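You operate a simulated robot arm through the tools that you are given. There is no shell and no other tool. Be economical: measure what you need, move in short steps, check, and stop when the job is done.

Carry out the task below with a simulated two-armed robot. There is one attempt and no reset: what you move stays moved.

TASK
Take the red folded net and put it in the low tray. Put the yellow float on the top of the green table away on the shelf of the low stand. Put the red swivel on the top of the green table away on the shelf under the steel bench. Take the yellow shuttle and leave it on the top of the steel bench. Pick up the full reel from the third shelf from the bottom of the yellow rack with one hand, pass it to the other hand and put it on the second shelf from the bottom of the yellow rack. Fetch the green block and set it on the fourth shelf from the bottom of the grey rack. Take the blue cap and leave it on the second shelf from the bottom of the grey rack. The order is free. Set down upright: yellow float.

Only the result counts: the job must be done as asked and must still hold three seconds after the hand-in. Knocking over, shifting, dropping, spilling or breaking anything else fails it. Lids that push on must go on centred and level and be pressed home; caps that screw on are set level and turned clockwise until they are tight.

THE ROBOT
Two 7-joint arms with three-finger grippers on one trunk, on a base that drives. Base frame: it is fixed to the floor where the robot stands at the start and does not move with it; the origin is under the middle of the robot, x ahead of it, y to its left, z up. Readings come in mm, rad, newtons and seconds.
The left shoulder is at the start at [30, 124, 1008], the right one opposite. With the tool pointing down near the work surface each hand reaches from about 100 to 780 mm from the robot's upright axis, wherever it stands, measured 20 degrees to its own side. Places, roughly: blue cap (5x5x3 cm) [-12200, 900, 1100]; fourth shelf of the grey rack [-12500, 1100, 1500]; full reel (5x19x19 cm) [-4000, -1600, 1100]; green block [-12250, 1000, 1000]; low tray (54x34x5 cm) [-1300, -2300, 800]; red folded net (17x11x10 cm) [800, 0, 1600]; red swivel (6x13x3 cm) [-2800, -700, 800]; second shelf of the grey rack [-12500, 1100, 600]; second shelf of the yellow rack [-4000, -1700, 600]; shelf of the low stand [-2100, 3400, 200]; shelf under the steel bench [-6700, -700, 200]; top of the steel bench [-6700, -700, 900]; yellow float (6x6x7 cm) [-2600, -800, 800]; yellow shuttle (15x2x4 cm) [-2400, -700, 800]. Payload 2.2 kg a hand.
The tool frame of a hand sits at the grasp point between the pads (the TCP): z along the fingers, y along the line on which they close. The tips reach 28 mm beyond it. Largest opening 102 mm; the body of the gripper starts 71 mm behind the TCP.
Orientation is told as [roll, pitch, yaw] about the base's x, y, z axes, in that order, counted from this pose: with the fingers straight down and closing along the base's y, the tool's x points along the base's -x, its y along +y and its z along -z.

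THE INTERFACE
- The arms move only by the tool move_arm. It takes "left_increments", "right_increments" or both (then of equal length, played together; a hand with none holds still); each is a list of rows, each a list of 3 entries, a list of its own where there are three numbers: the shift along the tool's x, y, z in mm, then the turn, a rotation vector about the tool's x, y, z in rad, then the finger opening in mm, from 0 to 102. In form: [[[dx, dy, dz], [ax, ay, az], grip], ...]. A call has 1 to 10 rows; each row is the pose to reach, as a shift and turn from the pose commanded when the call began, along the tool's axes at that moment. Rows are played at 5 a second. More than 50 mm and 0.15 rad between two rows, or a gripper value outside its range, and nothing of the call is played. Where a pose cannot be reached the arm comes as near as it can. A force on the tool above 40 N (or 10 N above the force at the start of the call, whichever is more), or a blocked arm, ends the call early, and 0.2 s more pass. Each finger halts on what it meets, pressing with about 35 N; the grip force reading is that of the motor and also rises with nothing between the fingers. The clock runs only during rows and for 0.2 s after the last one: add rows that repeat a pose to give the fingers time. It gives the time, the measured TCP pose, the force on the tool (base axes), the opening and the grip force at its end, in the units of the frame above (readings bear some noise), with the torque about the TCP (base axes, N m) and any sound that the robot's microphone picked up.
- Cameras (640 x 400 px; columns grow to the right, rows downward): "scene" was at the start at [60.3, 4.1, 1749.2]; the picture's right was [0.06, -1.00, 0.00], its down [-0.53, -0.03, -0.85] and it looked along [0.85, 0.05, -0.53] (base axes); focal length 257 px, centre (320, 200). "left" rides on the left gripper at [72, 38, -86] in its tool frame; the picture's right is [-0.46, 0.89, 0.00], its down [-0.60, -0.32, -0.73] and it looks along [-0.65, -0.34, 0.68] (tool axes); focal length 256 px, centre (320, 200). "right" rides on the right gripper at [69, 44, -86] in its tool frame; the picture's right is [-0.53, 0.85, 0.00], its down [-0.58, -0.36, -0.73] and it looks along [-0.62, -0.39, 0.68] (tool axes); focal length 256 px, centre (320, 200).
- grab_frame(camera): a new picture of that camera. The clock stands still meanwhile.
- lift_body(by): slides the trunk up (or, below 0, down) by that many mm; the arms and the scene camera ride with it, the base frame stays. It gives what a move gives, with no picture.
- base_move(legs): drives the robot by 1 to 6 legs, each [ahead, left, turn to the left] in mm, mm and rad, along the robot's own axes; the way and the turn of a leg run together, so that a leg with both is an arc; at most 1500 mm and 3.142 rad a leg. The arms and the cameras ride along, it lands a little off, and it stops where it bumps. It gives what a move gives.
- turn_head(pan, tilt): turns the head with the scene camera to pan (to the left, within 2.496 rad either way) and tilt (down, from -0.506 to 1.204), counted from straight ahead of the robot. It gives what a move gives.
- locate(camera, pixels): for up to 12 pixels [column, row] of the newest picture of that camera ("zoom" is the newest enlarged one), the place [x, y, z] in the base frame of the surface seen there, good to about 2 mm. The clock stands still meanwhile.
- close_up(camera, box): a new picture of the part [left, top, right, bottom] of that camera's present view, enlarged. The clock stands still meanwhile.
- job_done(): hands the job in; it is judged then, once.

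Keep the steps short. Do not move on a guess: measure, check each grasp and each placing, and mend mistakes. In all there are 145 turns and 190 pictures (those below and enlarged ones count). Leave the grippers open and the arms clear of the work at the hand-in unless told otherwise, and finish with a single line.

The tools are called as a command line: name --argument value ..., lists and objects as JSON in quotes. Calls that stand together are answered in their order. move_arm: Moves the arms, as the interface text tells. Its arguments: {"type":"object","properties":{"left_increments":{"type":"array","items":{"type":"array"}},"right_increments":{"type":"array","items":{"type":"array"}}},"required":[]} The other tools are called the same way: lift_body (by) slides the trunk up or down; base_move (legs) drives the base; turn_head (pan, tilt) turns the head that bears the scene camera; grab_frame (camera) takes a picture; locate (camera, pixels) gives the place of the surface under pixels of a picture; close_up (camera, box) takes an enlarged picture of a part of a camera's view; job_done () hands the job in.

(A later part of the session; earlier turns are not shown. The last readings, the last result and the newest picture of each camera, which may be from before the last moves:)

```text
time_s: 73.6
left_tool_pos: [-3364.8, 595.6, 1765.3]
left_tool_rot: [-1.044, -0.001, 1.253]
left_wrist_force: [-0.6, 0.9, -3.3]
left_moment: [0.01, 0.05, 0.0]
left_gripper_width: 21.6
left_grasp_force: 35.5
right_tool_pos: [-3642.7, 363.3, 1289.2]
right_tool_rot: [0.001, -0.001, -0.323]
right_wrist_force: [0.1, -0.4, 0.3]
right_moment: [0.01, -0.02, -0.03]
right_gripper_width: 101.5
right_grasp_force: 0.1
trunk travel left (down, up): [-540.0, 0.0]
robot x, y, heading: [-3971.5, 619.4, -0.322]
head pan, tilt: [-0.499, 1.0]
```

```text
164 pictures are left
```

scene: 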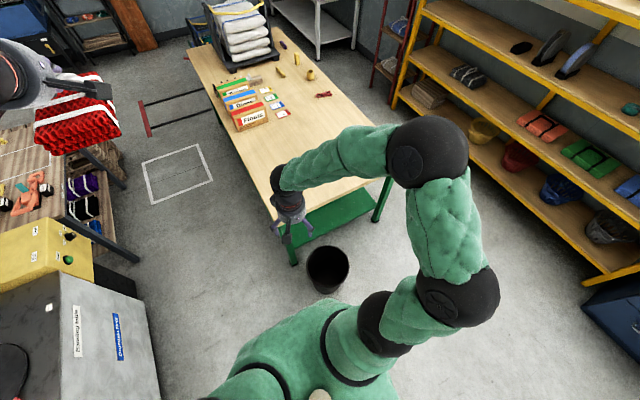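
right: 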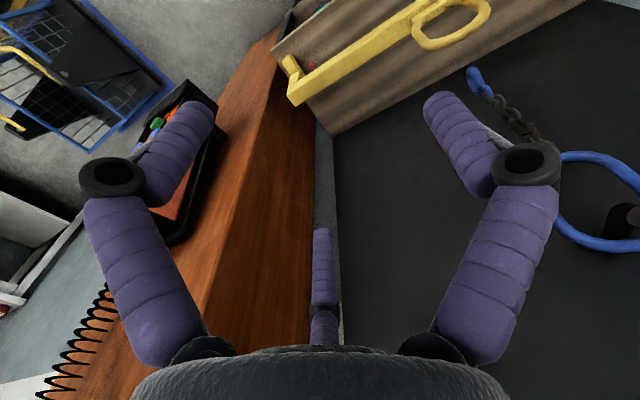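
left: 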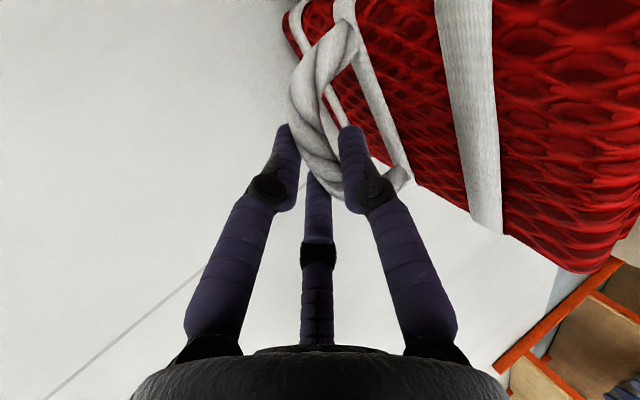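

There's a black waste bin at the table end – that's what the base touched. I'll measure its place.

locate --camera "scene" --pixels '[[328, 292], [306, 270], [349, 265], [328, 250], [328, 270], [294, 262], [380, 220], [400, 105], [585, 282], [120, 400], [137, 262]]'

close_up --camera "scene" --box '[270, 200, 430, 300]'

```text
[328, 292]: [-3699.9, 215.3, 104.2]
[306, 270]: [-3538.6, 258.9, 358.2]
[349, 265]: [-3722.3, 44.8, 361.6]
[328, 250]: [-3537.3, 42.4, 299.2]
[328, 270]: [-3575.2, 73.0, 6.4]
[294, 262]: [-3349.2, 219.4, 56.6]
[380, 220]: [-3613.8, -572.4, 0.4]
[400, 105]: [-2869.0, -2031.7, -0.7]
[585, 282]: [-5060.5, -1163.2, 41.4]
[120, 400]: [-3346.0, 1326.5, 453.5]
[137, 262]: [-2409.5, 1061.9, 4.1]
```

```text
4.00 times, centred on (350, 250) of scene
```

zoom: 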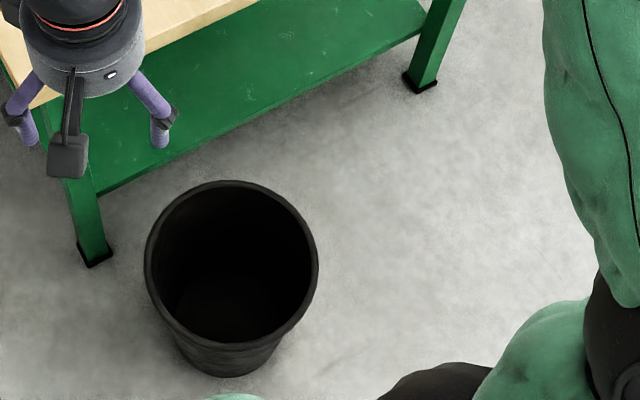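

Bin still stands upright at a≈−3483. I'm now at a≈−3962, clear of it; strafe right 1510 mm.

base_move --legs '[[0, -800, 0], [0, -715, 0]]'

turn_head --pan -0.1 --tilt 0.75

grab_frame --camera "scene"

```text
time_s: 81.6
left_tool_pos: [-3866.0, -870.8, 1764.1]
left_tool_rot: [-1.044, -0.001, 1.241]
left_wrist_force: [0.0, 0.4, -3.4]
left_moment: [0.02, 0.05, 0.0]
left_gripper_width: 21.3
left_grasp_force: 34.9
right_tool_pos: [-4147.7, -1098.8, 1289.9]
right_tool_rot: [-0.001, 0.004, -0.335]
right_wrist_force: [-0.4, 0.0, 0.0]
right_moment: [0.03, 0.01, 0.02]
right_gripper_width: 102.1
right_grasp_force: 0.0
trunk travel left (down, up): [-540.0, 0.0]
robot x, y, heading: [-4472.5, -837.4, -0.337]
head pan, tilt: [-0.499, 1.0]
```

```text
time_s: 82.4
left_tool_pos: [-3865.8, -872.2, 1765.9]
left_tool_rot: [-1.047, -0.001, 1.238]
left_wrist_force: [0.1, 0.2, -3.3]
left_moment: [0.0, 0.02, 0.05]
left_gripper_width: 21.5
left_grasp_force: 34.3
right_tool_pos: [-4148.1, -1099.9, 1290.7]
right_tool_rot: [0.001, 0.004, -0.334]
right_wrist_force: [-0.1, 0.5, -0.4]
right_moment: [-0.01, 0.01, 0.01]
right_gripper_width: 101.8
right_grasp_force: 0.2
trunk travel left (down, up): [-540.0, 0.0]
robot x, y, heading: [-4473.1, -836.6, -0.34]
head pan, tilt: [-0.099, 0.75]
```

```text
162 pictures are left
```

scene: 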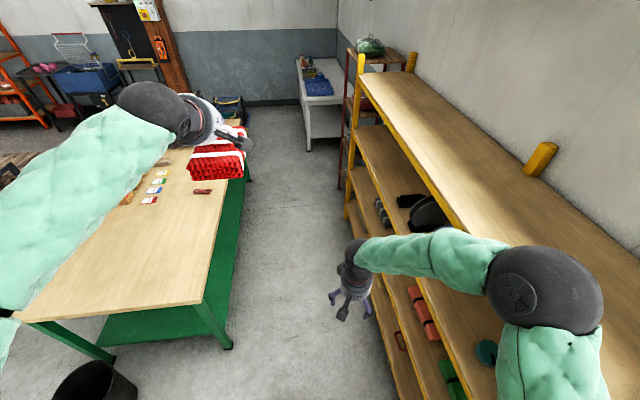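

locate --camera "scene" --pixels '[[545, 290], [480, 260], [440, 205], [360, 70], [590, 330], [345, 190], [308, 150], [230, 345], [400, 110], [205, 165]]'

```text
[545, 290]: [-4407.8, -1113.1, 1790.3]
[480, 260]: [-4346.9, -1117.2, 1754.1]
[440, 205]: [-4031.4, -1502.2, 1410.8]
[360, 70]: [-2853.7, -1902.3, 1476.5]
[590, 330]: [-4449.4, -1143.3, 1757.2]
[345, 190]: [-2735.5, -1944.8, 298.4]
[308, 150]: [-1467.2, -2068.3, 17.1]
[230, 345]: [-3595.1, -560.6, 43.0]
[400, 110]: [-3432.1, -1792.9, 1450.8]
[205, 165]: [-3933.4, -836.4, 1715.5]
```

All clear above. Drive 2850 mm along the corridor.

base_move --legs '[[0, 0, 0.015], [1450, 40, 0], [1400, 80, 0]]'

turn_head --pan -0.4 --tilt 0.9

grab_frame --camera "scene"

```text
time_s: 96.4
left_tool_pos: [-1180.8, -1752.8, 1764.4]
left_tool_rot: [-1.045, -0.004, 1.2]
left_wrist_force: [-0.2, -0.1, -3.3]
left_moment: [-0.01, 0.04, 0.0]
left_gripper_width: 21.5
left_grasp_force: 34.8
right_tool_pos: [-1470.8, -1969.7, 1290.1]
right_tool_rot: [0.002, -0.001, -0.377]
right_wrist_force: [-0.2, 0.6, 0.3]
right_moment: [-0.03, -0.02, 0.0]
right_gripper_width: 101.9
right_grasp_force: 0.1
trunk travel left (down, up): [-540.0, 0.0]
robot x, y, heading: [-1782.1, -1697.8, -0.38]
head pan, tilt: [-0.099, 0.75]
```

```text
time_s: 97.2
left_tool_pos: [-1179.6, -1752.8, 1764.5]
left_tool_rot: [-1.044, -0.002, 1.2]
left_wrist_force: [0.1, 0.5, -4.0]
left_moment: [0.02, 0.03, -0.01]
left_gripper_width: 21.6
left_grasp_force: 35.4
right_tool_pos: [-1470.2, -1971.6, 1289.7]
right_tool_rot: [0.001, 0.002, -0.375]
right_wrist_force: [0.0, 0.2, -0.3]
right_moment: [0.0, -0.01, 0.01]
right_gripper_width: 101.9
right_grasp_force: 0.1
trunk travel left (down, up): [-540.0, 0.0]
robot x, y, heading: [-1788.9, -1698.4, -0.379]
head pan, tilt: [-0.4, 0.901]
```

```text
161 pictures are left
```

scene: 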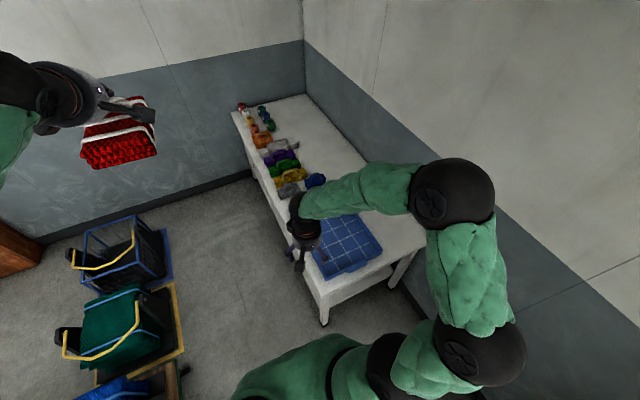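

Tray empty and visible. Drive next to it and turn to face it.

base_move --legs '[[0, 0, 0.057], [557, 197, 0], [0, 0, -1.571]]'

turn_head --pan 0.1 --tilt 0.9

grab_frame --camera "scene"

```text
time_s: 104.9
left_tool_pos: [-1224.6, -2290.6, 1765.0]
left_tool_rot: [-1.043, -0.001, -0.326]
left_wrist_force: [0.7, -0.4, -3.2]
left_moment: [0.02, 0.0, 0.03]
left_gripper_width: 21.8
left_grasp_force: 35.0
right_tool_pos: [-1454.1, -2010.3, 1289.5]
right_tool_rot: [0.0, 0.002, -1.903]
right_wrist_force: [-0.7, 0.3, 0.1]
right_moment: [-0.01, 0.02, -0.02]
right_gripper_width: 102.3
right_grasp_force: 0.2
trunk travel left (down, up): [-540.0, 0.0]
robot x, y, heading: [-1192.7, -1681.0, -1.908]
head pan, tilt: [-0.4, 0.901]
```

```text
time_s: 105.8
left_tool_pos: [-1224.6, -2289.7, 1764.0]
left_tool_rot: [-1.044, -0.003, -0.325]
left_wrist_force: [1.0, -0.1, -3.2]
left_moment: [0.03, 0.0, -0.02]
left_gripper_width: 21.4
left_grasp_force: 34.8
right_tool_pos: [-1453.1, -2010.8, 1289.9]
right_tool_rot: [0.0, 0.002, -1.902]
right_wrist_force: [-0.3, -0.7, 0.0]
right_moment: [-0.01, 0.01, -0.02]
right_gripper_width: 102.0
right_grasp_force: 0.1
trunk travel left (down, up): [-540.0, 0.0]
robot x, y, heading: [-1194.8, -1685.8, -1.912]
head pan, tilt: [0.099, 0.901]
```

```text
160 pictures are left
```

scene: 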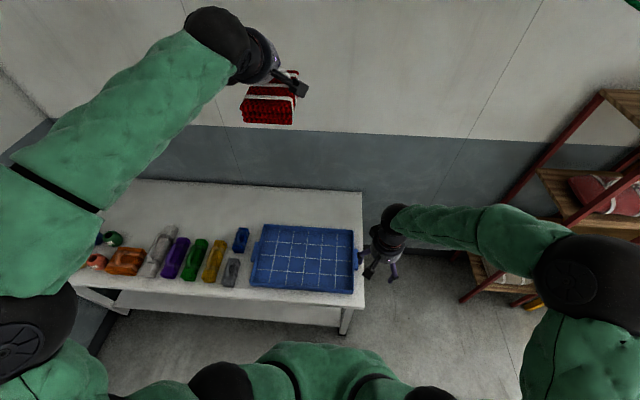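

locate --camera "scene" --pixels '[[264, 227], [353, 231], [251, 287], [352, 292], [303, 258], [240, 240], [232, 272], [270, 115], [265, 90], [285, 122]]'

```text
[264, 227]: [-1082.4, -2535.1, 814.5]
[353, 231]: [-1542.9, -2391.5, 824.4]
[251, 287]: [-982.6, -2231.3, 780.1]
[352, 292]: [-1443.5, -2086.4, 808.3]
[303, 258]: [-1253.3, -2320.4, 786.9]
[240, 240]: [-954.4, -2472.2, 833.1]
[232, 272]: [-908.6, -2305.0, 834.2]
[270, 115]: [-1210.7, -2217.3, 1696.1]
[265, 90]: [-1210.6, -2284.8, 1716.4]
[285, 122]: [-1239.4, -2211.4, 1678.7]
```

Tray centre ≈(−1263,−2311), the net hangs nearly above it. I raise the right hand 200 mm for clearance and shift the net over the centre, then lower the trunk.

move_arm --left_increments '[[[10, -4, 7], [0, 0, 0], 0], [[20, -8, 14], [0, 0, 0], 0], [[30, -12, 21], [0, 0, 0], 0], [[30, -12, 21], [0, 0, 0], 0], [[30, -12, 21], [0, 0, 0], 0]]' --right_increments '[[[0, 0, -40], [0, 0, 0], 102], [[0, 0, -80], [0, 0, 0], 102], [[0, 0, -120], [0, 0, 0], 102], [[0, 0, -160], [0, 0, 0], 102], [[0, 0, -200], [0, 0, 0], 102]]'

lift_body --by -450

grab_frame --camera "scene"

```text
time_s: 107.0
left_tool_pos: [-1259.5, -2303.9, 1763.9]
left_tool_rot: [-1.044, -0.001, -0.328]
left_wrist_force: [0.3, 0.3, -3.2]
left_moment: [0.02, 0.01, -0.01]
left_gripper_width: 21.5
left_grasp_force: 34.5
right_tool_pos: [-1455.4, -2013.0, 1489.9]
right_tool_rot: [0.0, 0.002, -1.904]
right_wrist_force: [0.3, -0.2, 0.6]
right_moment: [-0.03, -0.01, 0.0]
right_gripper_width: 101.9
right_grasp_force: 0.1
trunk travel left (down, up): [-540.0, 0.0]
robot x, y, heading: [-1193.4, -1681.3, -1.908]
head pan, tilt: [0.099, 0.901]
```

```text
refused: -450 is not a number from -400 to 400
```

```text
159 pictures are left
```

scene: 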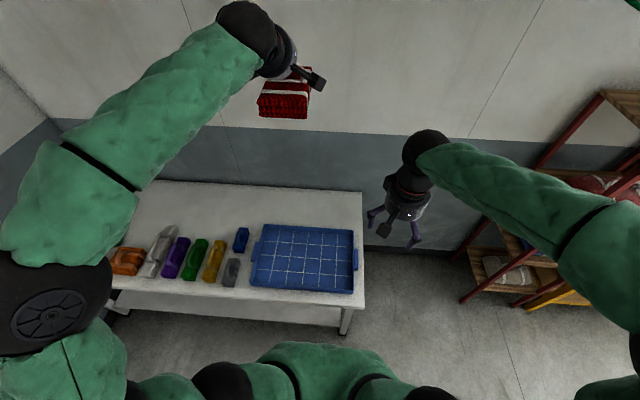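

Trunk limit per call is 400, so I lower by 400.

lift_body --by -400

grab_frame --camera "scene"

```text
time_s: 110.8
left_tool_pos: [-1259.2, -2302.6, 1364.7]
left_tool_rot: [-1.044, -0.002, -0.326]
left_wrist_force: [0.0, 0.3, -3.1]
left_moment: [0.05, -0.02, 0.0]
left_gripper_width: 21.6
left_grasp_force: 35.0
right_tool_pos: [-1454.8, -2013.8, 1088.8]
right_tool_rot: [0.001, 0.0, -1.905]
right_wrist_force: [0.1, 0.1, -0.3]
right_moment: [0.01, -0.04, -0.02]
right_gripper_width: 101.9
right_grasp_force: 0.0
trunk travel left (down, up): [-140.0, 400.0]
robot x, y, heading: [-1193.6, -1682.3, -1.902]
head pan, tilt: [0.099, 0.901]
```

```text
158 pictures are left
```

scene: 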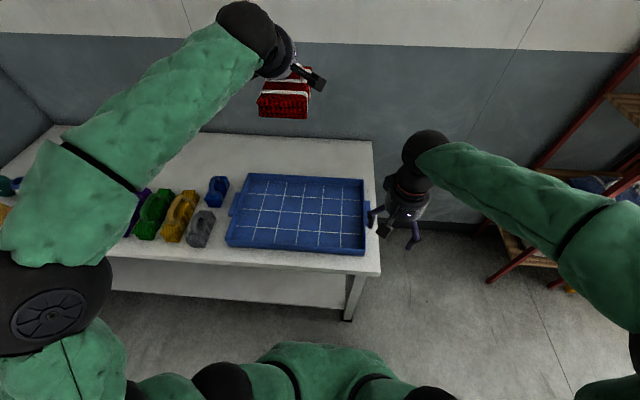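

Now lower the left arm 400 mm straight down.

move_arm --left_increments '[[[0, 34.6, 20], [0, 0, 0], 0], [[0, 69.3, 40], [0, 0, 0], 0], [[0, 103.9, 60], [0, 0, 0], 0], [[0, 138.6, 80], [0, 0, 0], 0], [[0, 173.2, 100], [0, 0, 0], 0], [[0, 207.8, 120], [0, 0, 0], 0], [[0, 242.5, 140], [0, 0, 0], 0], [[0, 277.1, 160], [0, 0, 0], 0], [[0, 311.8, 180], [0, 0, 0], 0], [[0, 346.4, 200], [0, 0, 0], 0]]'

grab_frame --camera "scene"

grab_frame --camera "left"

```text
time_s: 113.0
left_tool_pos: [-1255.2, -2322.4, 1002.0]
left_tool_rot: [-1.015, -0.003, -0.333]
left_wrist_force: [0.1, 0.0, -3.7]
left_moment: [0.03, -0.01, -0.02]
left_gripper_width: 21.5
left_grasp_force: 35.4
left hand out of reach, approached as far as the arm can: row 9, 10
right_tool_pos: [-1455.8, -2013.9, 1088.0]
right_tool_rot: [0.003, 0.001, -1.902]
right_wrist_force: [-0.3, 0.0, -0.2]
right_moment: [0.05, 0.0, 0.02]
right_gripper_width: 102.1
right_grasp_force: 0.0
trunk travel left (down, up): [-140.0, 400.0]
robot x, y, heading: [-1196.5, -1681.0, -1.907]
head pan, tilt: [0.099, 0.901]
```

```text
157 pictures are left
```

scene: 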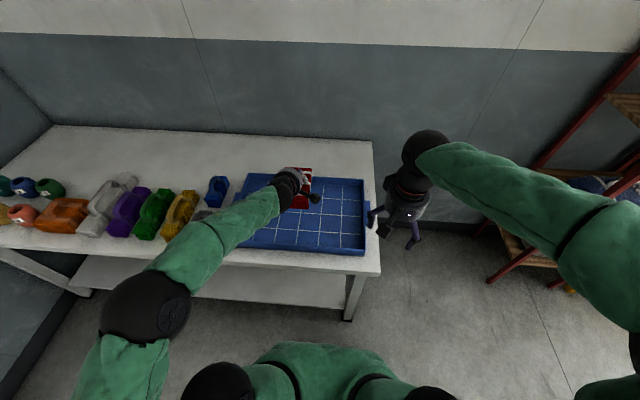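

```text
156 pictures are left
```

left: 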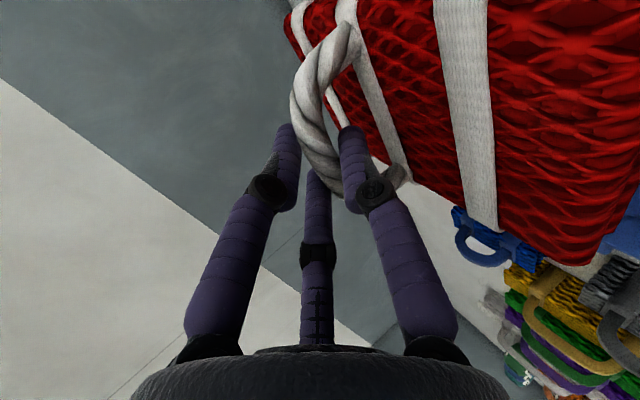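

Arm is at its limit at z=1002; the remaining 119 mm can come from the trunk. I check forearm height above the table first.

locate --camera "scene" --pixels '[[205, 240], [145, 305], [240, 212], [180, 270], [203, 215], [290, 190], [304, 175]]'

close_up --camera "scene" --box '[100, 130, 420, 330]'

```text
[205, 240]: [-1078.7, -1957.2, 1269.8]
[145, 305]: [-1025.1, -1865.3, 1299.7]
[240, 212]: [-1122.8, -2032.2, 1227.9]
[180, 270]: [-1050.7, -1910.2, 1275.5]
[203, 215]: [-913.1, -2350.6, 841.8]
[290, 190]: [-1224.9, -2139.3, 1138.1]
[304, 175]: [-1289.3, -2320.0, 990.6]
```

```text
2.00 times, centred on (260, 230) of scene
```

zoom: 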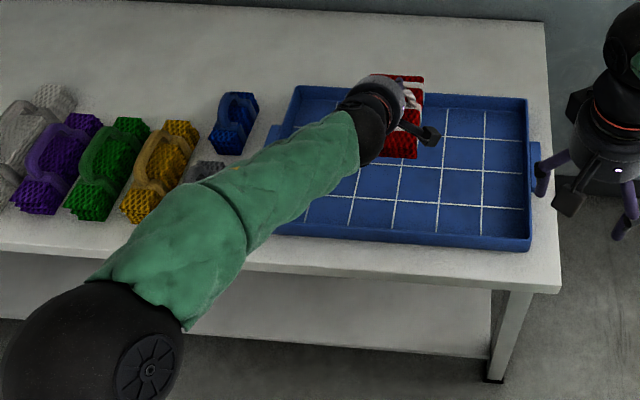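

Arm is well clear. Lower the trunk 112 mm.

lift_body --by -112

grab_frame --camera "left"

close_up --camera "scene" --box '[180, 100, 420, 250]'

```text
time_s: 114.5
left_tool_pos: [-1253.9, -2321.5, 890.7]
left_tool_rot: [-1.018, -0.002, -0.333]
left_wrist_force: [0.0, 0.8, -3.2]
left_moment: [0.04, -0.02, -0.01]
left_gripper_width: 21.3
left_grasp_force: 35.1
right_tool_pos: [-1454.9, -2013.0, 976.0]
right_tool_rot: [0.0, 0.0, -1.902]
right_wrist_force: [-0.3, -0.2, -0.3]
right_moment: [0.0, 0.0, -0.02]
right_gripper_width: 101.9
right_grasp_force: 0.1
trunk travel left (down, up): [-28.0, 512.0]
robot x, y, heading: [-1194.8, -1686.5, -1.906]
head pan, tilt: [0.099, 0.901]
```

```text
154 pictures are left
```

left: 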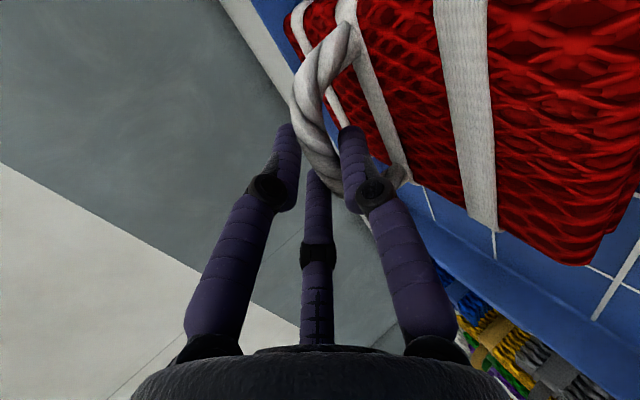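

```text
2.67 times, centred on (300, 175) of scene
```

zoom: 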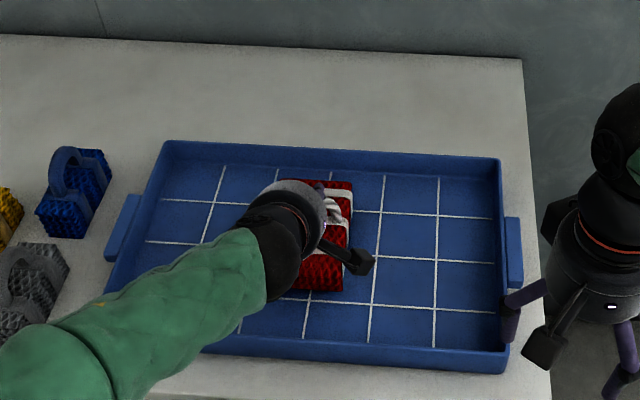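

lift_body --by -8

```text
time_s: 115.0
left_tool_pos: [-1254.4, -2321.2, 882.3]
left_tool_rot: [-1.019, -0.003, -0.333]
left_wrist_force: [0.5, 0.6, 0.0]
left_moment: [-0.12, 0.2, -0.03]
left_gripper_width: 21.5
left_grasp_force: 34.9
right_tool_pos: [-1455.7, -2013.2, 967.9]
right_tool_rot: [0.002, 0.0, -1.902]
right_wrist_force: [0.3, -0.3, 0.3]
right_moment: [-0.04, -0.02, 0.01]
right_gripper_width: 101.9
right_grasp_force: 0.0
trunk travel left (down, up): [-20.0, 520.0]
robot x, y, heading: [-1198.1, -1682.3, -1.902]
head pan, tilt: [0.099, 0.901]
```

The net rests (0 N). Open to 40 and withdraw along the fingers.

move_arm --left_increments '[[[0, 0, 0], [0, 0, 0], 38], [[0, 0, 0], [0, 0, 0], 38], [[0, 0, -30], [0, 0, 0], 38], [[0, 0, -75], [0, 0, 0], 38], [[0, -40, -100], [0, 0, 0], 38], [[0, -80, -110], [0, 0, 0], 50]]'

grab_frame --camera "scene"

```text
time_s: 116.4
left_tool_pos: [-1238.4, -2274.6, 1009.7]
left_tool_rot: [-1.015, -0.004, -0.331]
left_wrist_force: [-0.5, 0.2, 0.3]
left_moment: [0.0, -0.03, 0.01]
left_gripper_width: 50.0
left_grasp_force: 0.1
right_tool_pos: [-1453.7, -2013.3, 969.2]
right_tool_rot: [0.001, -0.001, -1.903]
right_wrist_force: [0.0, 0.0, 0.5]
right_moment: [0.01, 0.03, 0.03]
right_gripper_width: 101.7
right_grasp_force: 0.1
trunk travel left (down, up): [-20.0, 520.0]
robot x, y, heading: [-1193.0, -1684.3, -1.902]
head pan, tilt: [0.099, 0.901]
```

```text
152 pictures are left
```

scene: 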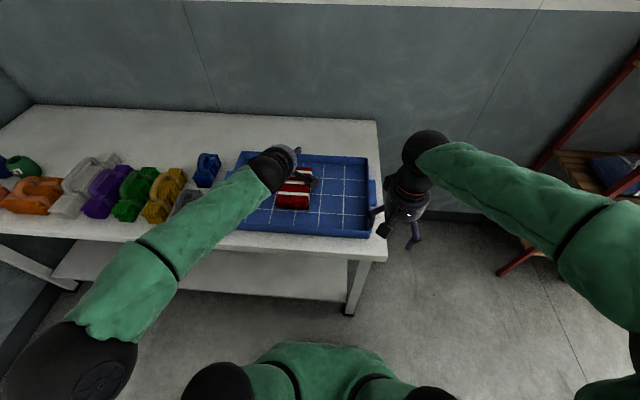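

The net lies in the tray. Next: raise the trunk, bring the left hand back to fingers-down, and turn around to the green table's back side.

lift_body --by 400

move_arm --left_increments '[[[0, 0, -30], [-0.145, 0, 0], 102], [[0, 0, -60], [-0.29, 0, 0], 102], [[0, 0, -90], [-0.435, 0, 0], 102], [[0, 0, -120], [-0.58, 0, 0], 102], [[0, 0, -130], [-0.725, 0, 0], 102], [[0, 0, -130], [-0.87, 0, 0], 102], [[0, 0, -130], [-1.015, 0, 0], 102]]'

move_arm --left_increments '[[[0, 0, 0], [0, 0, 0.15], 102], [[0, 0, 0], [0, 0, 0.3], 102], [[0, 0, 0], [0, 0, 0.45], 102], [[0, 0, 0], [0, 0, 0.6], 102], [[0, 0, 0], [0, 0, 0.75], 102], [[0, 0, 0], [0, 0, 0.9], 102], [[0, 0, 0], [0, 0, 1.05], 102], [[0, 0, 0], [0, 0, 1.2], 102], [[0, 0, 0], [0, 0, 1.35], 102], [[0, 0, 0], [0, 0, 1.5], 102]]'

close_up --camera "scene" --box '[160, 80, 480, 280]'

base_move --legs '[[0, 0, 1.571], [0, 0, 1.58]]'

turn_head --pan 0.9 --tilt 0.75

grab_frame --camera "scene"

```text
time_s: 120.2
left_tool_pos: [-1239.3, -2274.3, 1409.4]
left_tool_rot: [-1.018, -0.003, -0.335]
left_wrist_force: [-0.8, -0.5, 0.3]
left_moment: [0.01, -0.01, 0.03]
left_gripper_width: 50.3
left_grasp_force: 0.1
right_tool_pos: [-1455.0, -2013.2, 1368.6]
right_tool_rot: [0.001, 0.0, -1.901]
right_wrist_force: [-0.4, 0.8, 0.1]
right_moment: [-0.01, -0.02, 0.01]
right_gripper_width: 102.0
right_grasp_force: 0.2
trunk travel left (down, up): [-420.0, 120.0]
robot x, y, heading: [-1192.3, -1681.3, -1.906]
head pan, tilt: [0.099, 0.901]
```

```text
time_s: 121.8
left_tool_pos: [-1204.2, -2169.0, 1477.1]
left_tool_rot: [0.003, -0.003, -0.333]
left_wrist_force: [-0.1, -0.4, 0.6]
left_moment: [0.02, -0.02, 0.0]
left_gripper_width: 102.3
left_grasp_force: 0.1
right_tool_pos: [-1455.7, -2015.2, 1368.8]
right_tool_rot: [0.001, 0.001, -1.901]
right_wrist_force: [0.3, -0.3, -0.4]
right_moment: [0.01, -0.02, 0.01]
right_gripper_width: 102.1
right_grasp_force: 0.2
trunk travel left (down, up): [-420.0, 120.0]
robot x, y, heading: [-1192.4, -1680.1, -1.901]
head pan, tilt: [0.099, 0.901]
```

```text
time_s: 124.0
left_tool_pos: [-1203.3, -2168.9, 1479.2]
left_tool_rot: [0.005, -0.001, -1.835]
left_wrist_force: [-0.5, 0.1, 0.2]
left_moment: [0.02, 0.01, -0.02]
left_gripper_width: 102.0
left_grasp_force: 0.0
right_tool_pos: [-1454.3, -2013.1, 1369.1]
right_tool_rot: [0.001, 0.0, -1.904]
right_wrist_force: [0.1, 0.0, -0.2]
right_moment: [0.0, 0.0, 0.01]
right_gripper_width: 102.2
right_grasp_force: 0.1
trunk travel left (down, up): [-420.0, 120.0]
robot x, y, heading: [-1195.7, -1685.3, -1.907]
head pan, tilt: [0.099, 0.901]
```

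```text
2.00 times, centred on (320, 180) of scene
```

zoom: 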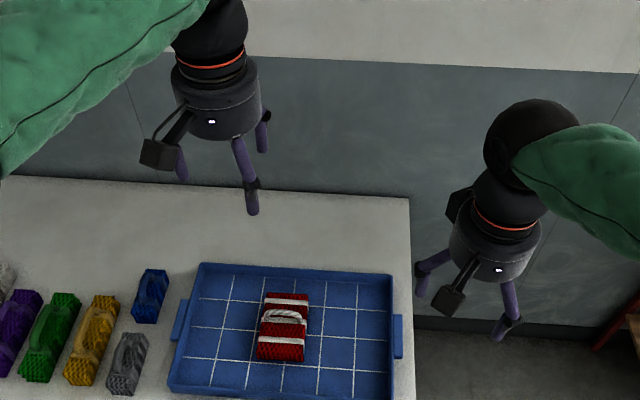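

```text
time_s: 132.0
left_tool_pos: [-1170.3, -1198.4, 1478.4]
left_tool_rot: [0.003, -0.002, 1.278]
left_wrist_force: [0.2, 0.2, -0.2]
left_moment: [-0.02, 0.0, 0.03]
left_gripper_width: 101.9
left_grasp_force: 0.1
right_tool_pos: [-922.3, -1363.1, 1368.3]
right_tool_rot: [0.002, -0.002, 1.208]
right_wrist_force: [0.8, -0.6, 0.3]
right_moment: [0.01, -0.01, -0.01]
right_gripper_width: 101.8
right_grasp_force: 0.0
trunk travel left (down, up): [-420.0, 120.0]
robot x, y, heading: [-1195.1, -1685.0, 1.21]
head pan, tilt: [0.099, 0.901]
```

```text
time_s: 133.2
left_tool_pos: [-1170.6, -1198.4, 1478.4]
left_tool_rot: [0.004, -0.002, 1.278]
left_wrist_force: [-0.5, -0.4, 0.8]
left_moment: [-0.01, -0.02, 0.01]
left_gripper_width: 102.0
left_grasp_force: 0.1
right_tool_pos: [-922.4, -1363.1, 1368.2]
right_tool_rot: [0.002, 0.0, 1.209]
right_wrist_force: [1.3, 0.0, 0.6]
right_moment: [0.01, 0.0, 0.01]
right_gripper_width: 102.1
right_grasp_force: 0.2
trunk travel left (down, up): [-420.0, 120.0]
robot x, y, heading: [-1194.8, -1683.0, 1.205]
head pan, tilt: [0.901, 0.75]
```

```text
150 pictures are left
```

scene: 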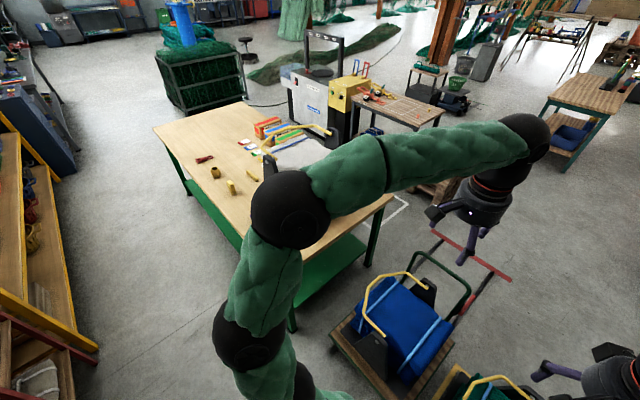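

Net is in the tray. Now measure items on the table from here and drive to the standpoint behind the table.

locate --camera "scene" --pixels '[[205, 159], [215, 173], [231, 187], [251, 174], [243, 235], [290, 325], [295, 335], [97, 350]]'

base_move --legs '[[0, 0, 0.044], [-154, 800, 0], [0, 862, 0]]'

turn_head --pan 0.0 --tilt 0.9

grab_frame --camera "scene"

```text
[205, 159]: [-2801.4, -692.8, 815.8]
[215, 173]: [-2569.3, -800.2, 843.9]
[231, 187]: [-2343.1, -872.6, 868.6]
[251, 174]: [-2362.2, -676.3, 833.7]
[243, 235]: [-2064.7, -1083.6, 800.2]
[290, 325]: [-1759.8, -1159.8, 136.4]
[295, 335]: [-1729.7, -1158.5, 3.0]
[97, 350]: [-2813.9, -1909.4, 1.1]
```

```text
time_s: 142.1
left_tool_pos: [-2819.6, -815.1, 1478.1]
left_tool_rot: [0.004, -0.002, 1.311]
left_wrist_force: [-0.1, 0.9, 0.2]
left_moment: [0.01, -0.03, 0.01]
left_gripper_width: 102.0
left_grasp_force: 0.2
right_tool_pos: [-2567.2, -969.7, 1369.3]
right_tool_rot: [0.002, 0.001, 1.241]
right_wrist_force: [-0.4, 0.4, -0.1]
right_moment: [0.0, 0.01, -0.01]
right_gripper_width: 102.3
right_grasp_force: 0.0
trunk travel left (down, up): [-420.0, 120.0]
robot x, y, heading: [-2829.8, -1300.0, 1.242]
head pan, tilt: [0.901, 0.75]
```

```text
time_s: 143.3
left_tool_pos: [-2819.2, -813.2, 1478.4]
left_tool_rot: [0.004, -0.001, 1.308]
left_wrist_force: [0.1, -0.6, 0.3]
left_moment: [0.01, -0.02, -0.02]
left_gripper_width: 102.3
left_grasp_force: 0.1
right_tool_pos: [-2567.5, -969.7, 1369.1]
right_tool_rot: [0.0, 0.0, 1.241]
right_wrist_force: [0.2, -0.3, 0.2]
right_moment: [0.0, -0.03, 0.02]
right_gripper_width: 101.7
right_grasp_force: 0.1
trunk travel left (down, up): [-420.0, 120.0]
robot x, y, heading: [-2829.6, -1302.4, 1.237]
head pan, tilt: [0.0, 0.901]
```

```text
149 pictures are left
```

scene: 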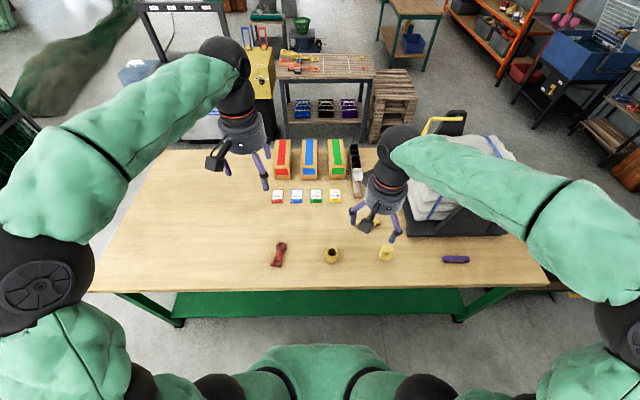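

close_up --camera "scene" --box '[260, 180, 480, 280]'

locate --camera "scene" --pixels '[[279, 247], [276, 262], [332, 251], [332, 262], [386, 249], [386, 257], [375, 222], [455, 259], [300, 285], [320, 291], [300, 240]]'

```text
2.91 times, centred on (370, 230) of scene
```

zoom: 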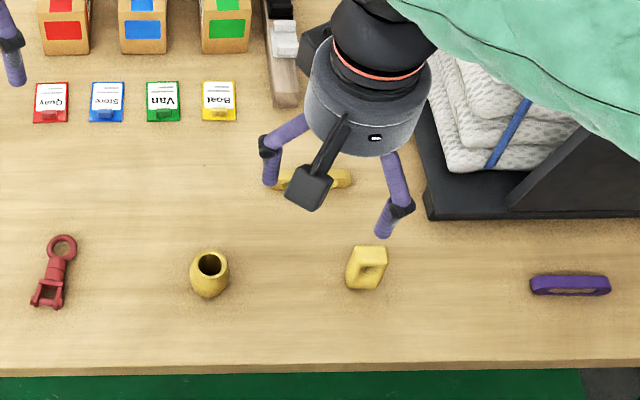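

```text
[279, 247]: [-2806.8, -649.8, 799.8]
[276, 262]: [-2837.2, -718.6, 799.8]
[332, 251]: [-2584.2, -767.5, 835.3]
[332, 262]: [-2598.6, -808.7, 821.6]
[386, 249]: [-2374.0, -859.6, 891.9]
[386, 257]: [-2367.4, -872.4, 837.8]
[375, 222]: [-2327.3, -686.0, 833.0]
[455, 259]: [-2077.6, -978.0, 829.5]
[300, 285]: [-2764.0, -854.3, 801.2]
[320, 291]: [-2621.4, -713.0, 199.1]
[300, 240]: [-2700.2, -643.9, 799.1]
```

The right hand hides a flat yellow item near (375,222). Pull the right hand back 150 mm and look again.

move_arm --right_increments '[[[50, 0, 0], [0, 0, 0], 102], [[100, 0, 0], [0, 0, 0], 102], [[130, 0, 0], [0, 0, 0], 102]]'

close_up --camera "scene" --box '[260, 180, 480, 280]'

grab_frame --camera "right"

```text
time_s: 144.1
left_tool_pos: [-2820.1, -814.8, 1478.2]
left_tool_rot: [0.003, -0.001, 1.307]
left_wrist_force: [0.6, 0.2, 0.6]
left_moment: [-0.02, 0.01, 0.0]
left_gripper_width: 102.0
left_grasp_force: 0.1
right_tool_pos: [-2607.7, -1094.1, 1372.2]
right_tool_rot: [0.001, -0.001, 1.243]
right_wrist_force: [-0.4, 0.3, -1.4]
right_moment: [0.01, 0.0, 0.01]
right_gripper_width: 101.9
right_grasp_force: 0.0
trunk travel left (down, up): [-420.0, 120.0]
robot x, y, heading: [-2825.8, -1299.6, 1.24]
head pan, tilt: [0.0, 0.901]
```

```text
2.91 times, centred on (370, 230) of scene
```

zoom: 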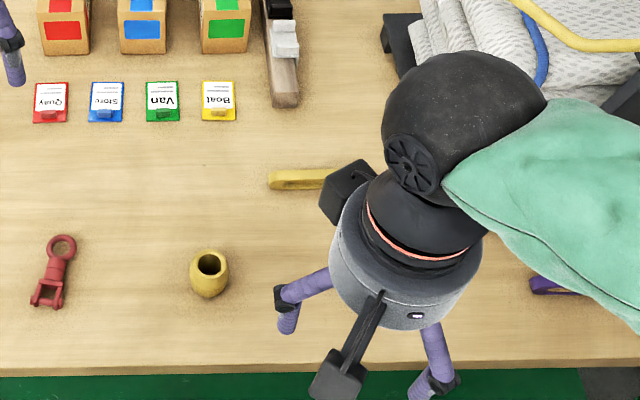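

```text
146 pictures are left
```

right: 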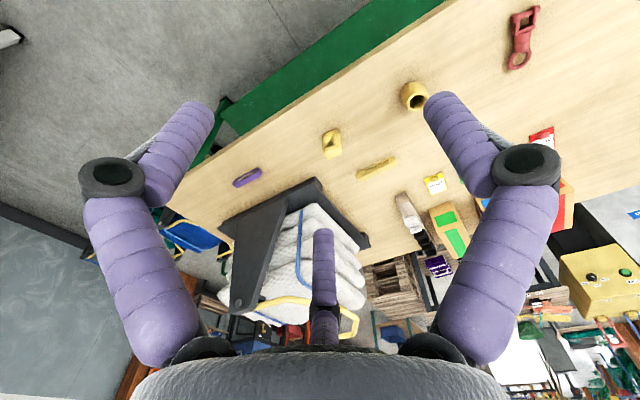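

close_up --camera "right" --box '[220, 70, 440, 207]'

locate --camera "zoom" --pixels '[[405, 305], [450, 290], [500, 270], [455, 275], [322, 205], [345, 185], [325, 240], [80, 310], [565, 75], [300, 215], [500, 280]]'

```text
2.91 times, centred on (330, 138) of right
```

zoom: 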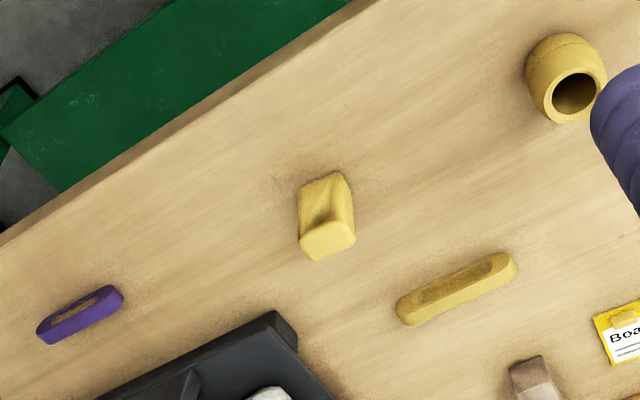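

```text
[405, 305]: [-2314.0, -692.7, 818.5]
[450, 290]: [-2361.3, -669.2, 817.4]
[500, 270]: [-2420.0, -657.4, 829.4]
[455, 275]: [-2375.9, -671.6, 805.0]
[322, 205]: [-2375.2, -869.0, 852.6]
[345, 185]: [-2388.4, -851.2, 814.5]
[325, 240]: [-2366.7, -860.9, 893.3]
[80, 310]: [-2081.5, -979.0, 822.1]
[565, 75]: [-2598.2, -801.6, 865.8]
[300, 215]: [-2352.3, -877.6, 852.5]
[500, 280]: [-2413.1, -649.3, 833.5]
```

The long flat yellow item at about (−2368,−673) is the shuttle; the barrel at (−2592,−795) is the float. I move 60 mm closer, and begin with the left hand over the swivel; I'll look at the sack trolley for clearance too.

base_move --legs '[[60, 0, 0.008]]'

grab_frame --camera "scene"

locate --camera "scene" --pixels '[[425, 132], [440, 120], [470, 150], [395, 198], [388, 175], [400, 150], [430, 205], [305, 228], [279, 250]]'

grab_frame --camera "left"

```text
time_s: 145.1
left_tool_pos: [-2803.5, -759.2, 1478.6]
left_tool_rot: [0.001, -0.002, 1.316]
left_wrist_force: [-0.8, 0.1, -0.2]
left_moment: [-0.03, 0.01, 0.01]
left_gripper_width: 101.9
left_grasp_force: 0.1
right_tool_pos: [-2590.3, -1036.9, 1371.6]
right_tool_rot: [0.003, -0.001, 1.248]
right_wrist_force: [0.7, 0.7, 0.5]
right_moment: [-0.03, -0.02, 0.01]
right_gripper_width: 102.2
right_grasp_force: 0.1
trunk travel left (down, up): [-420.0, 120.0]
robot x, y, heading: [-2811.0, -1243.6, 1.247]
head pan, tilt: [0.0, 0.901]
```

```text
144 pictures are left
```

scene: 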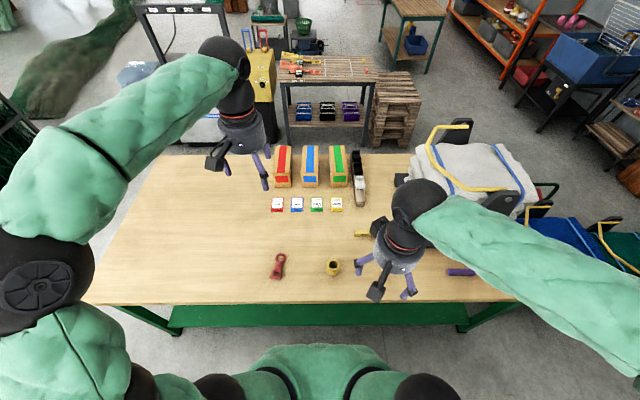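

```text
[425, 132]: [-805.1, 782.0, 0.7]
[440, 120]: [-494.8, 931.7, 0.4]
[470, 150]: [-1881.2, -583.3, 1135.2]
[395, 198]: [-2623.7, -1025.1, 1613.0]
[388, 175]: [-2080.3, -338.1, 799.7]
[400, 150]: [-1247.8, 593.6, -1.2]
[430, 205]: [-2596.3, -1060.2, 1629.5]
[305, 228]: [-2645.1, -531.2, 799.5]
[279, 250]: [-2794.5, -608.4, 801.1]
```

```text
143 pictures are left
```

left: 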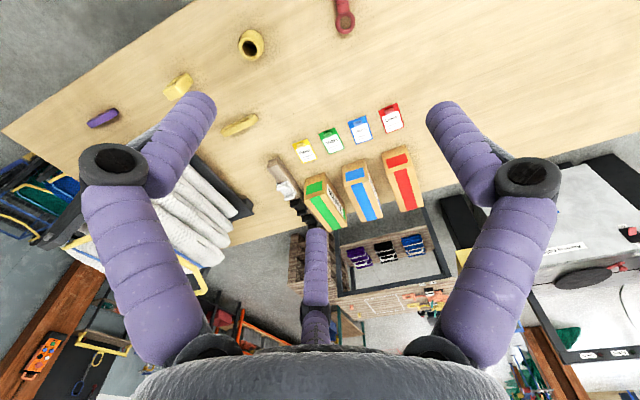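

Lower the trunk 300 mm, then bring both hands above their items: left over the swivel, right over the shuttle (turned 90°).

lift_body --by -300

move_arm --left_increments '[[[-7, 4, 23], [0, 0, 0.015], 102], [[-13, 7, 46], [0, 0, 0.03], 102], [[-20, 11, 68], [0, 0, 0.046], 102], [[-27, 15, 91], [0, 0, 0.06], 102], [[-33, 18, 114], [0, 0, 0.077], 102], [[-40, 22, 137], [0, 0, 0.09], 102], [[-47, 26, 160], [0, 0, 0.108], 102], [[-53, 30, 182], [0, 0, 0.124], 102], [[-60, 33, 205], [0, 0, 0.14], 102], [[-67, 37, 228], [0, 0, 0.155], 102]]' --right_increments '[[[-41, -9, 0], [0, 0, 0.148], 102], [[-83, -19, 0], [0, 0, 0.297], 102], [[-124, -28, 0], [0, 0, 0.445], 102], [[-166, -38, 0], [0, 0, 0.594], 102], [[-207, -47, 0], [0, 0, 0.742], 102], [[-249, -57, 20], [0, 0, 0.89], 102], [[-290, -66, 40], [0, 0, 1.039], 102], [[-332, -76, 60], [0, 0, 1.188], 102], [[-373, -85, 80], [0, 0, 1.336], 102], [[-415, -95, 100], [0, 0, 1.485], 102]]'

grab_frame --camera "left"

grab_frame --camera "right"

```text
time_s: 148.1
left_tool_pos: [-2803.9, -759.1, 1179.3]
left_tool_rot: [0.004, -0.001, 1.315]
left_wrist_force: [-0.3, -0.5, -0.4]
left_moment: [0.03, 0.03, -0.01]
left_gripper_width: 101.8
left_grasp_force: 0.0
right_tool_pos: [-2589.9, -1037.6, 1071.8]
right_tool_rot: [0.002, 0.001, 1.248]
right_wrist_force: [-0.9, 0.1, -0.1]
right_moment: [0.0, -0.02, -0.02]
right_gripper_width: 101.9
right_grasp_force: 0.1
trunk travel left (down, up): [-120.0, 420.0]
robot x, y, heading: [-2810.5, -1244.0, 1.244]
head pan, tilt: [0.0, 0.901]
```

```text
time_s: 150.3
left_tool_pos: [-2820.0, -683.5, 949.1]
left_tool_rot: [0.003, 0.0, 1.159]
left_wrist_force: [0.4, -0.5, 0.5]
left_moment: [-0.02, 0.02, -0.01]
left_gripper_width: 102.2
left_grasp_force: 0.0
right_tool_pos: [-2368.0, -672.0, 967.8]
right_tool_rot: [-0.001, 0.002, -0.241]
right_wrist_force: [0.6, 0.2, -0.2]
right_moment: [-0.06, 0.01, -0.01]
right_gripper_width: 101.9
right_grasp_force: 0.0
trunk travel left (down, up): [-120.0, 420.0]
robot x, y, heading: [-2810.9, -1245.1, 1.245]
head pan, tilt: [0.0, 0.901]
```

```text
142 pictures are left
```

left: 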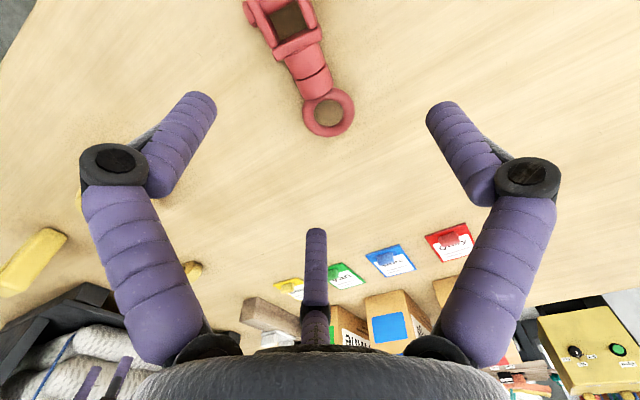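

```text
141 pictures are left
```

right: 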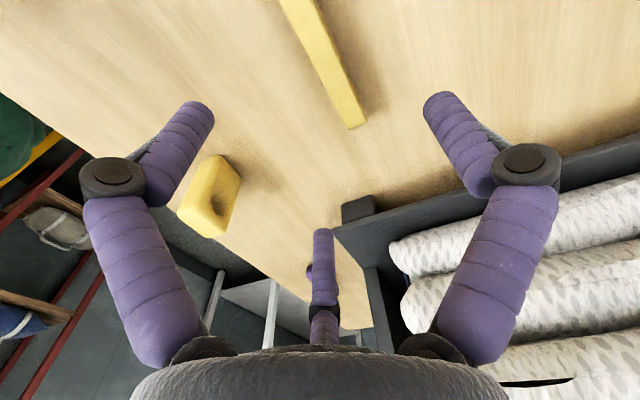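

locate --camera "left" --pixels '[[328, 130], [312, 85], [300, 65], [280, 62], [322, 60], [290, 30], [290, 80], [330, 85], [262, 10]]'

locate --camera "right" --pixels '[[355, 125], [335, 65], [318, 30], [325, 80], [348, 75], [300, 10], [345, 205], [205, 195], [365, 260], [440, 108]]'

```text
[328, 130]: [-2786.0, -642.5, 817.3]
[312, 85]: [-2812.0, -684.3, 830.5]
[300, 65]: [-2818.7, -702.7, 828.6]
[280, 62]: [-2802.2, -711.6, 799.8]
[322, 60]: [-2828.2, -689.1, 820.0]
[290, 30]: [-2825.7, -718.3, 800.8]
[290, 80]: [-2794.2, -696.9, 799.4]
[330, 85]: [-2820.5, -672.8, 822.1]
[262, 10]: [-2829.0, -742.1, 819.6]
```

```text
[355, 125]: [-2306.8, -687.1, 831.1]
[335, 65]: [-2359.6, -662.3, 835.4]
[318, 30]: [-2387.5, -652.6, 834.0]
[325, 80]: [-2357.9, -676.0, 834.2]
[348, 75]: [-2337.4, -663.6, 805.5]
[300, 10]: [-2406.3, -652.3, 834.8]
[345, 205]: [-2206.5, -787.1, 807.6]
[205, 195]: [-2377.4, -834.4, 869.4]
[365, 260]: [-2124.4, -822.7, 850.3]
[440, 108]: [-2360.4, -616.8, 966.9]
```

Swivel shaft and shuttle are measured. Descend both hands (left 117 mm, right 136 mm) with small lateral corrections, then close.

move_arm --left_increments '[[[0, -5, 30], [0, 0, 0], 102], [[0, -11, 60], [0, 0, 0], 90], [[0, -11, 90], [0, 0, 0], 80], [[0, -11, 117], [0, 0, 0], 80], [[0, -11, 117], [0, 0, 0], 40], [[0, -11, 117], [0, 0, 0], 0], [[0, -11, 117], [0, 0, 0], 0], [[0, -11, 117], [0, 0, 0], 0]]' --right_increments '[[[6, 0, 35], [0, 0, 0.045], 102], [[6, 0, 70], [0, 0, 0.09], 90], [[6, 0, 105], [0, 0, 0.09], 80], [[6, 0, 136], [0, 0, 0.09], 80], [[6, 0, 136], [0, 0, 0.09], 40], [[6, 0, 136], [0, 0, 0.09], 0], [[6, 0, 136], [0, 0, 0.09], 0], [[6, 0, 136], [0, 0, 0.09], 0]]'

grab_frame --camera "left"

grab_frame --camera "right"

```text
time_s: 151.8
left_tool_pos: [-2814.2, -682.4, 839.4]
left_tool_rot: [0.006, -0.019, 1.165]
left_wrist_force: [-1.4, -4.9, 10.9]
left_moment: [0.06, -0.19, 0.04]
left_gripper_width: 38.8
left_grasp_force: 35.0
right_tool_pos: [-2375.7, -673.9, 835.2]
right_tool_rot: [0.002, -0.001, -0.328]
right_wrist_force: [1.4, -0.4, 2.4]
right_moment: [0.07, 0.06, 0.0]
right_gripper_width: 29.0
right_grasp_force: 34.9
trunk travel left (down, up): [-120.0, 420.0]
robot x, y, heading: [-2804.2, -1245.4, 1.244]
head pan, tilt: [0.0, 0.901]
stopped in row 7 (left hand): the force on the tool passed its limit at 42 N (the readings are from after the stop); the commanded pose is now the measured one
```

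```text
140 pictures are left
```

left: 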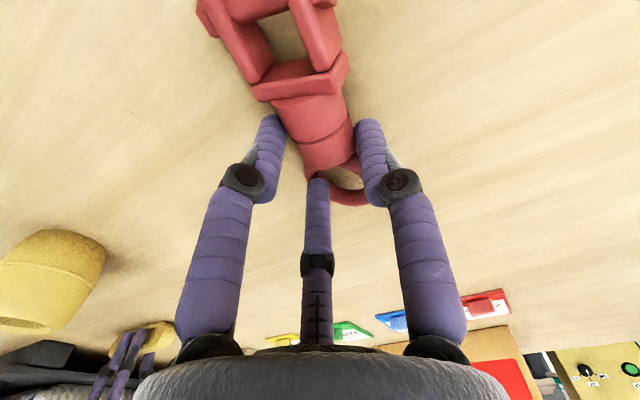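

```text
139 pictures are left
```

right: 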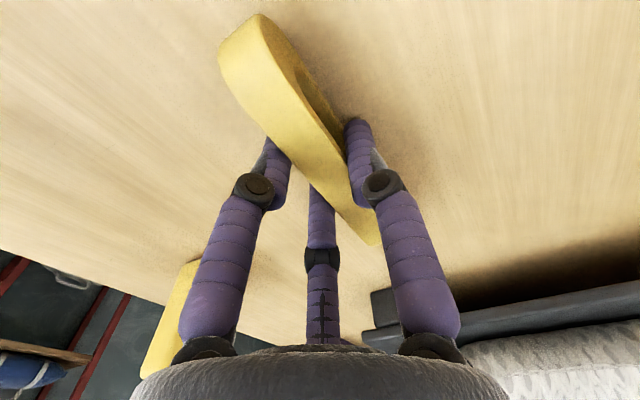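

Right holds the shuttle (29 mm). Left closed on the swivel's shaft at 39 mm. I lift both 40 mm and check.

move_arm --left_increments '[[[0, 0, -10], [0, 0, 0], 0], [[0, 0, -25], [0, 0, 0], 0], [[0, 0, -50], [0, 0, 0], 0], [[0, 0, -50], [0, 0, 0], 0]]' --right_increments '[[[0, 0, -10], [0, 0, 0], 0], [[0, 0, -25], [0, 0, 0], 0], [[0, 0, -50], [0, 0, 0], 0], [[0, 0, -50], [0, 0, 0], 0]]'

grab_frame --camera "left"

grab_frame --camera "scene"

```text
time_s: 152.8
left_tool_pos: [-2815.8, -680.0, 886.0]
left_tool_rot: [0.006, -0.017, 1.165]
left_wrist_force: [-0.3, -0.3, -4.5]
left_moment: [0.08, -0.05, 0.0]
left_gripper_width: 35.8
left_grasp_force: 35.4
right_tool_pos: [-2375.0, -673.0, 884.9]
right_tool_rot: [-0.002, 0.003, -0.329]
right_wrist_force: [-0.1, -0.2, -0.2]
right_moment: [0.02, -0.01, -0.01]
right_gripper_width: 28.9
right_grasp_force: 34.7
trunk travel left (down, up): [-120.0, 420.0]
robot x, y, heading: [-2810.7, -1242.8, 1.246]
head pan, tilt: [0.0, 0.901]
```

```text
138 pictures are left
```

left: 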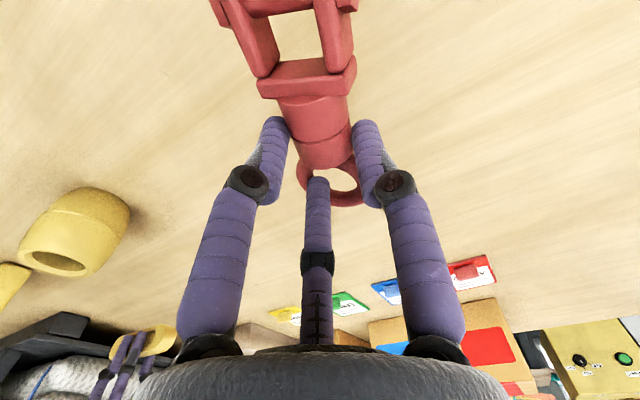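

```text
137 pictures are left
```

scene: 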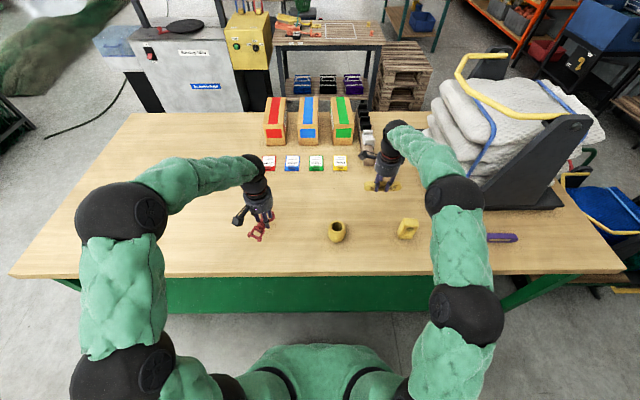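

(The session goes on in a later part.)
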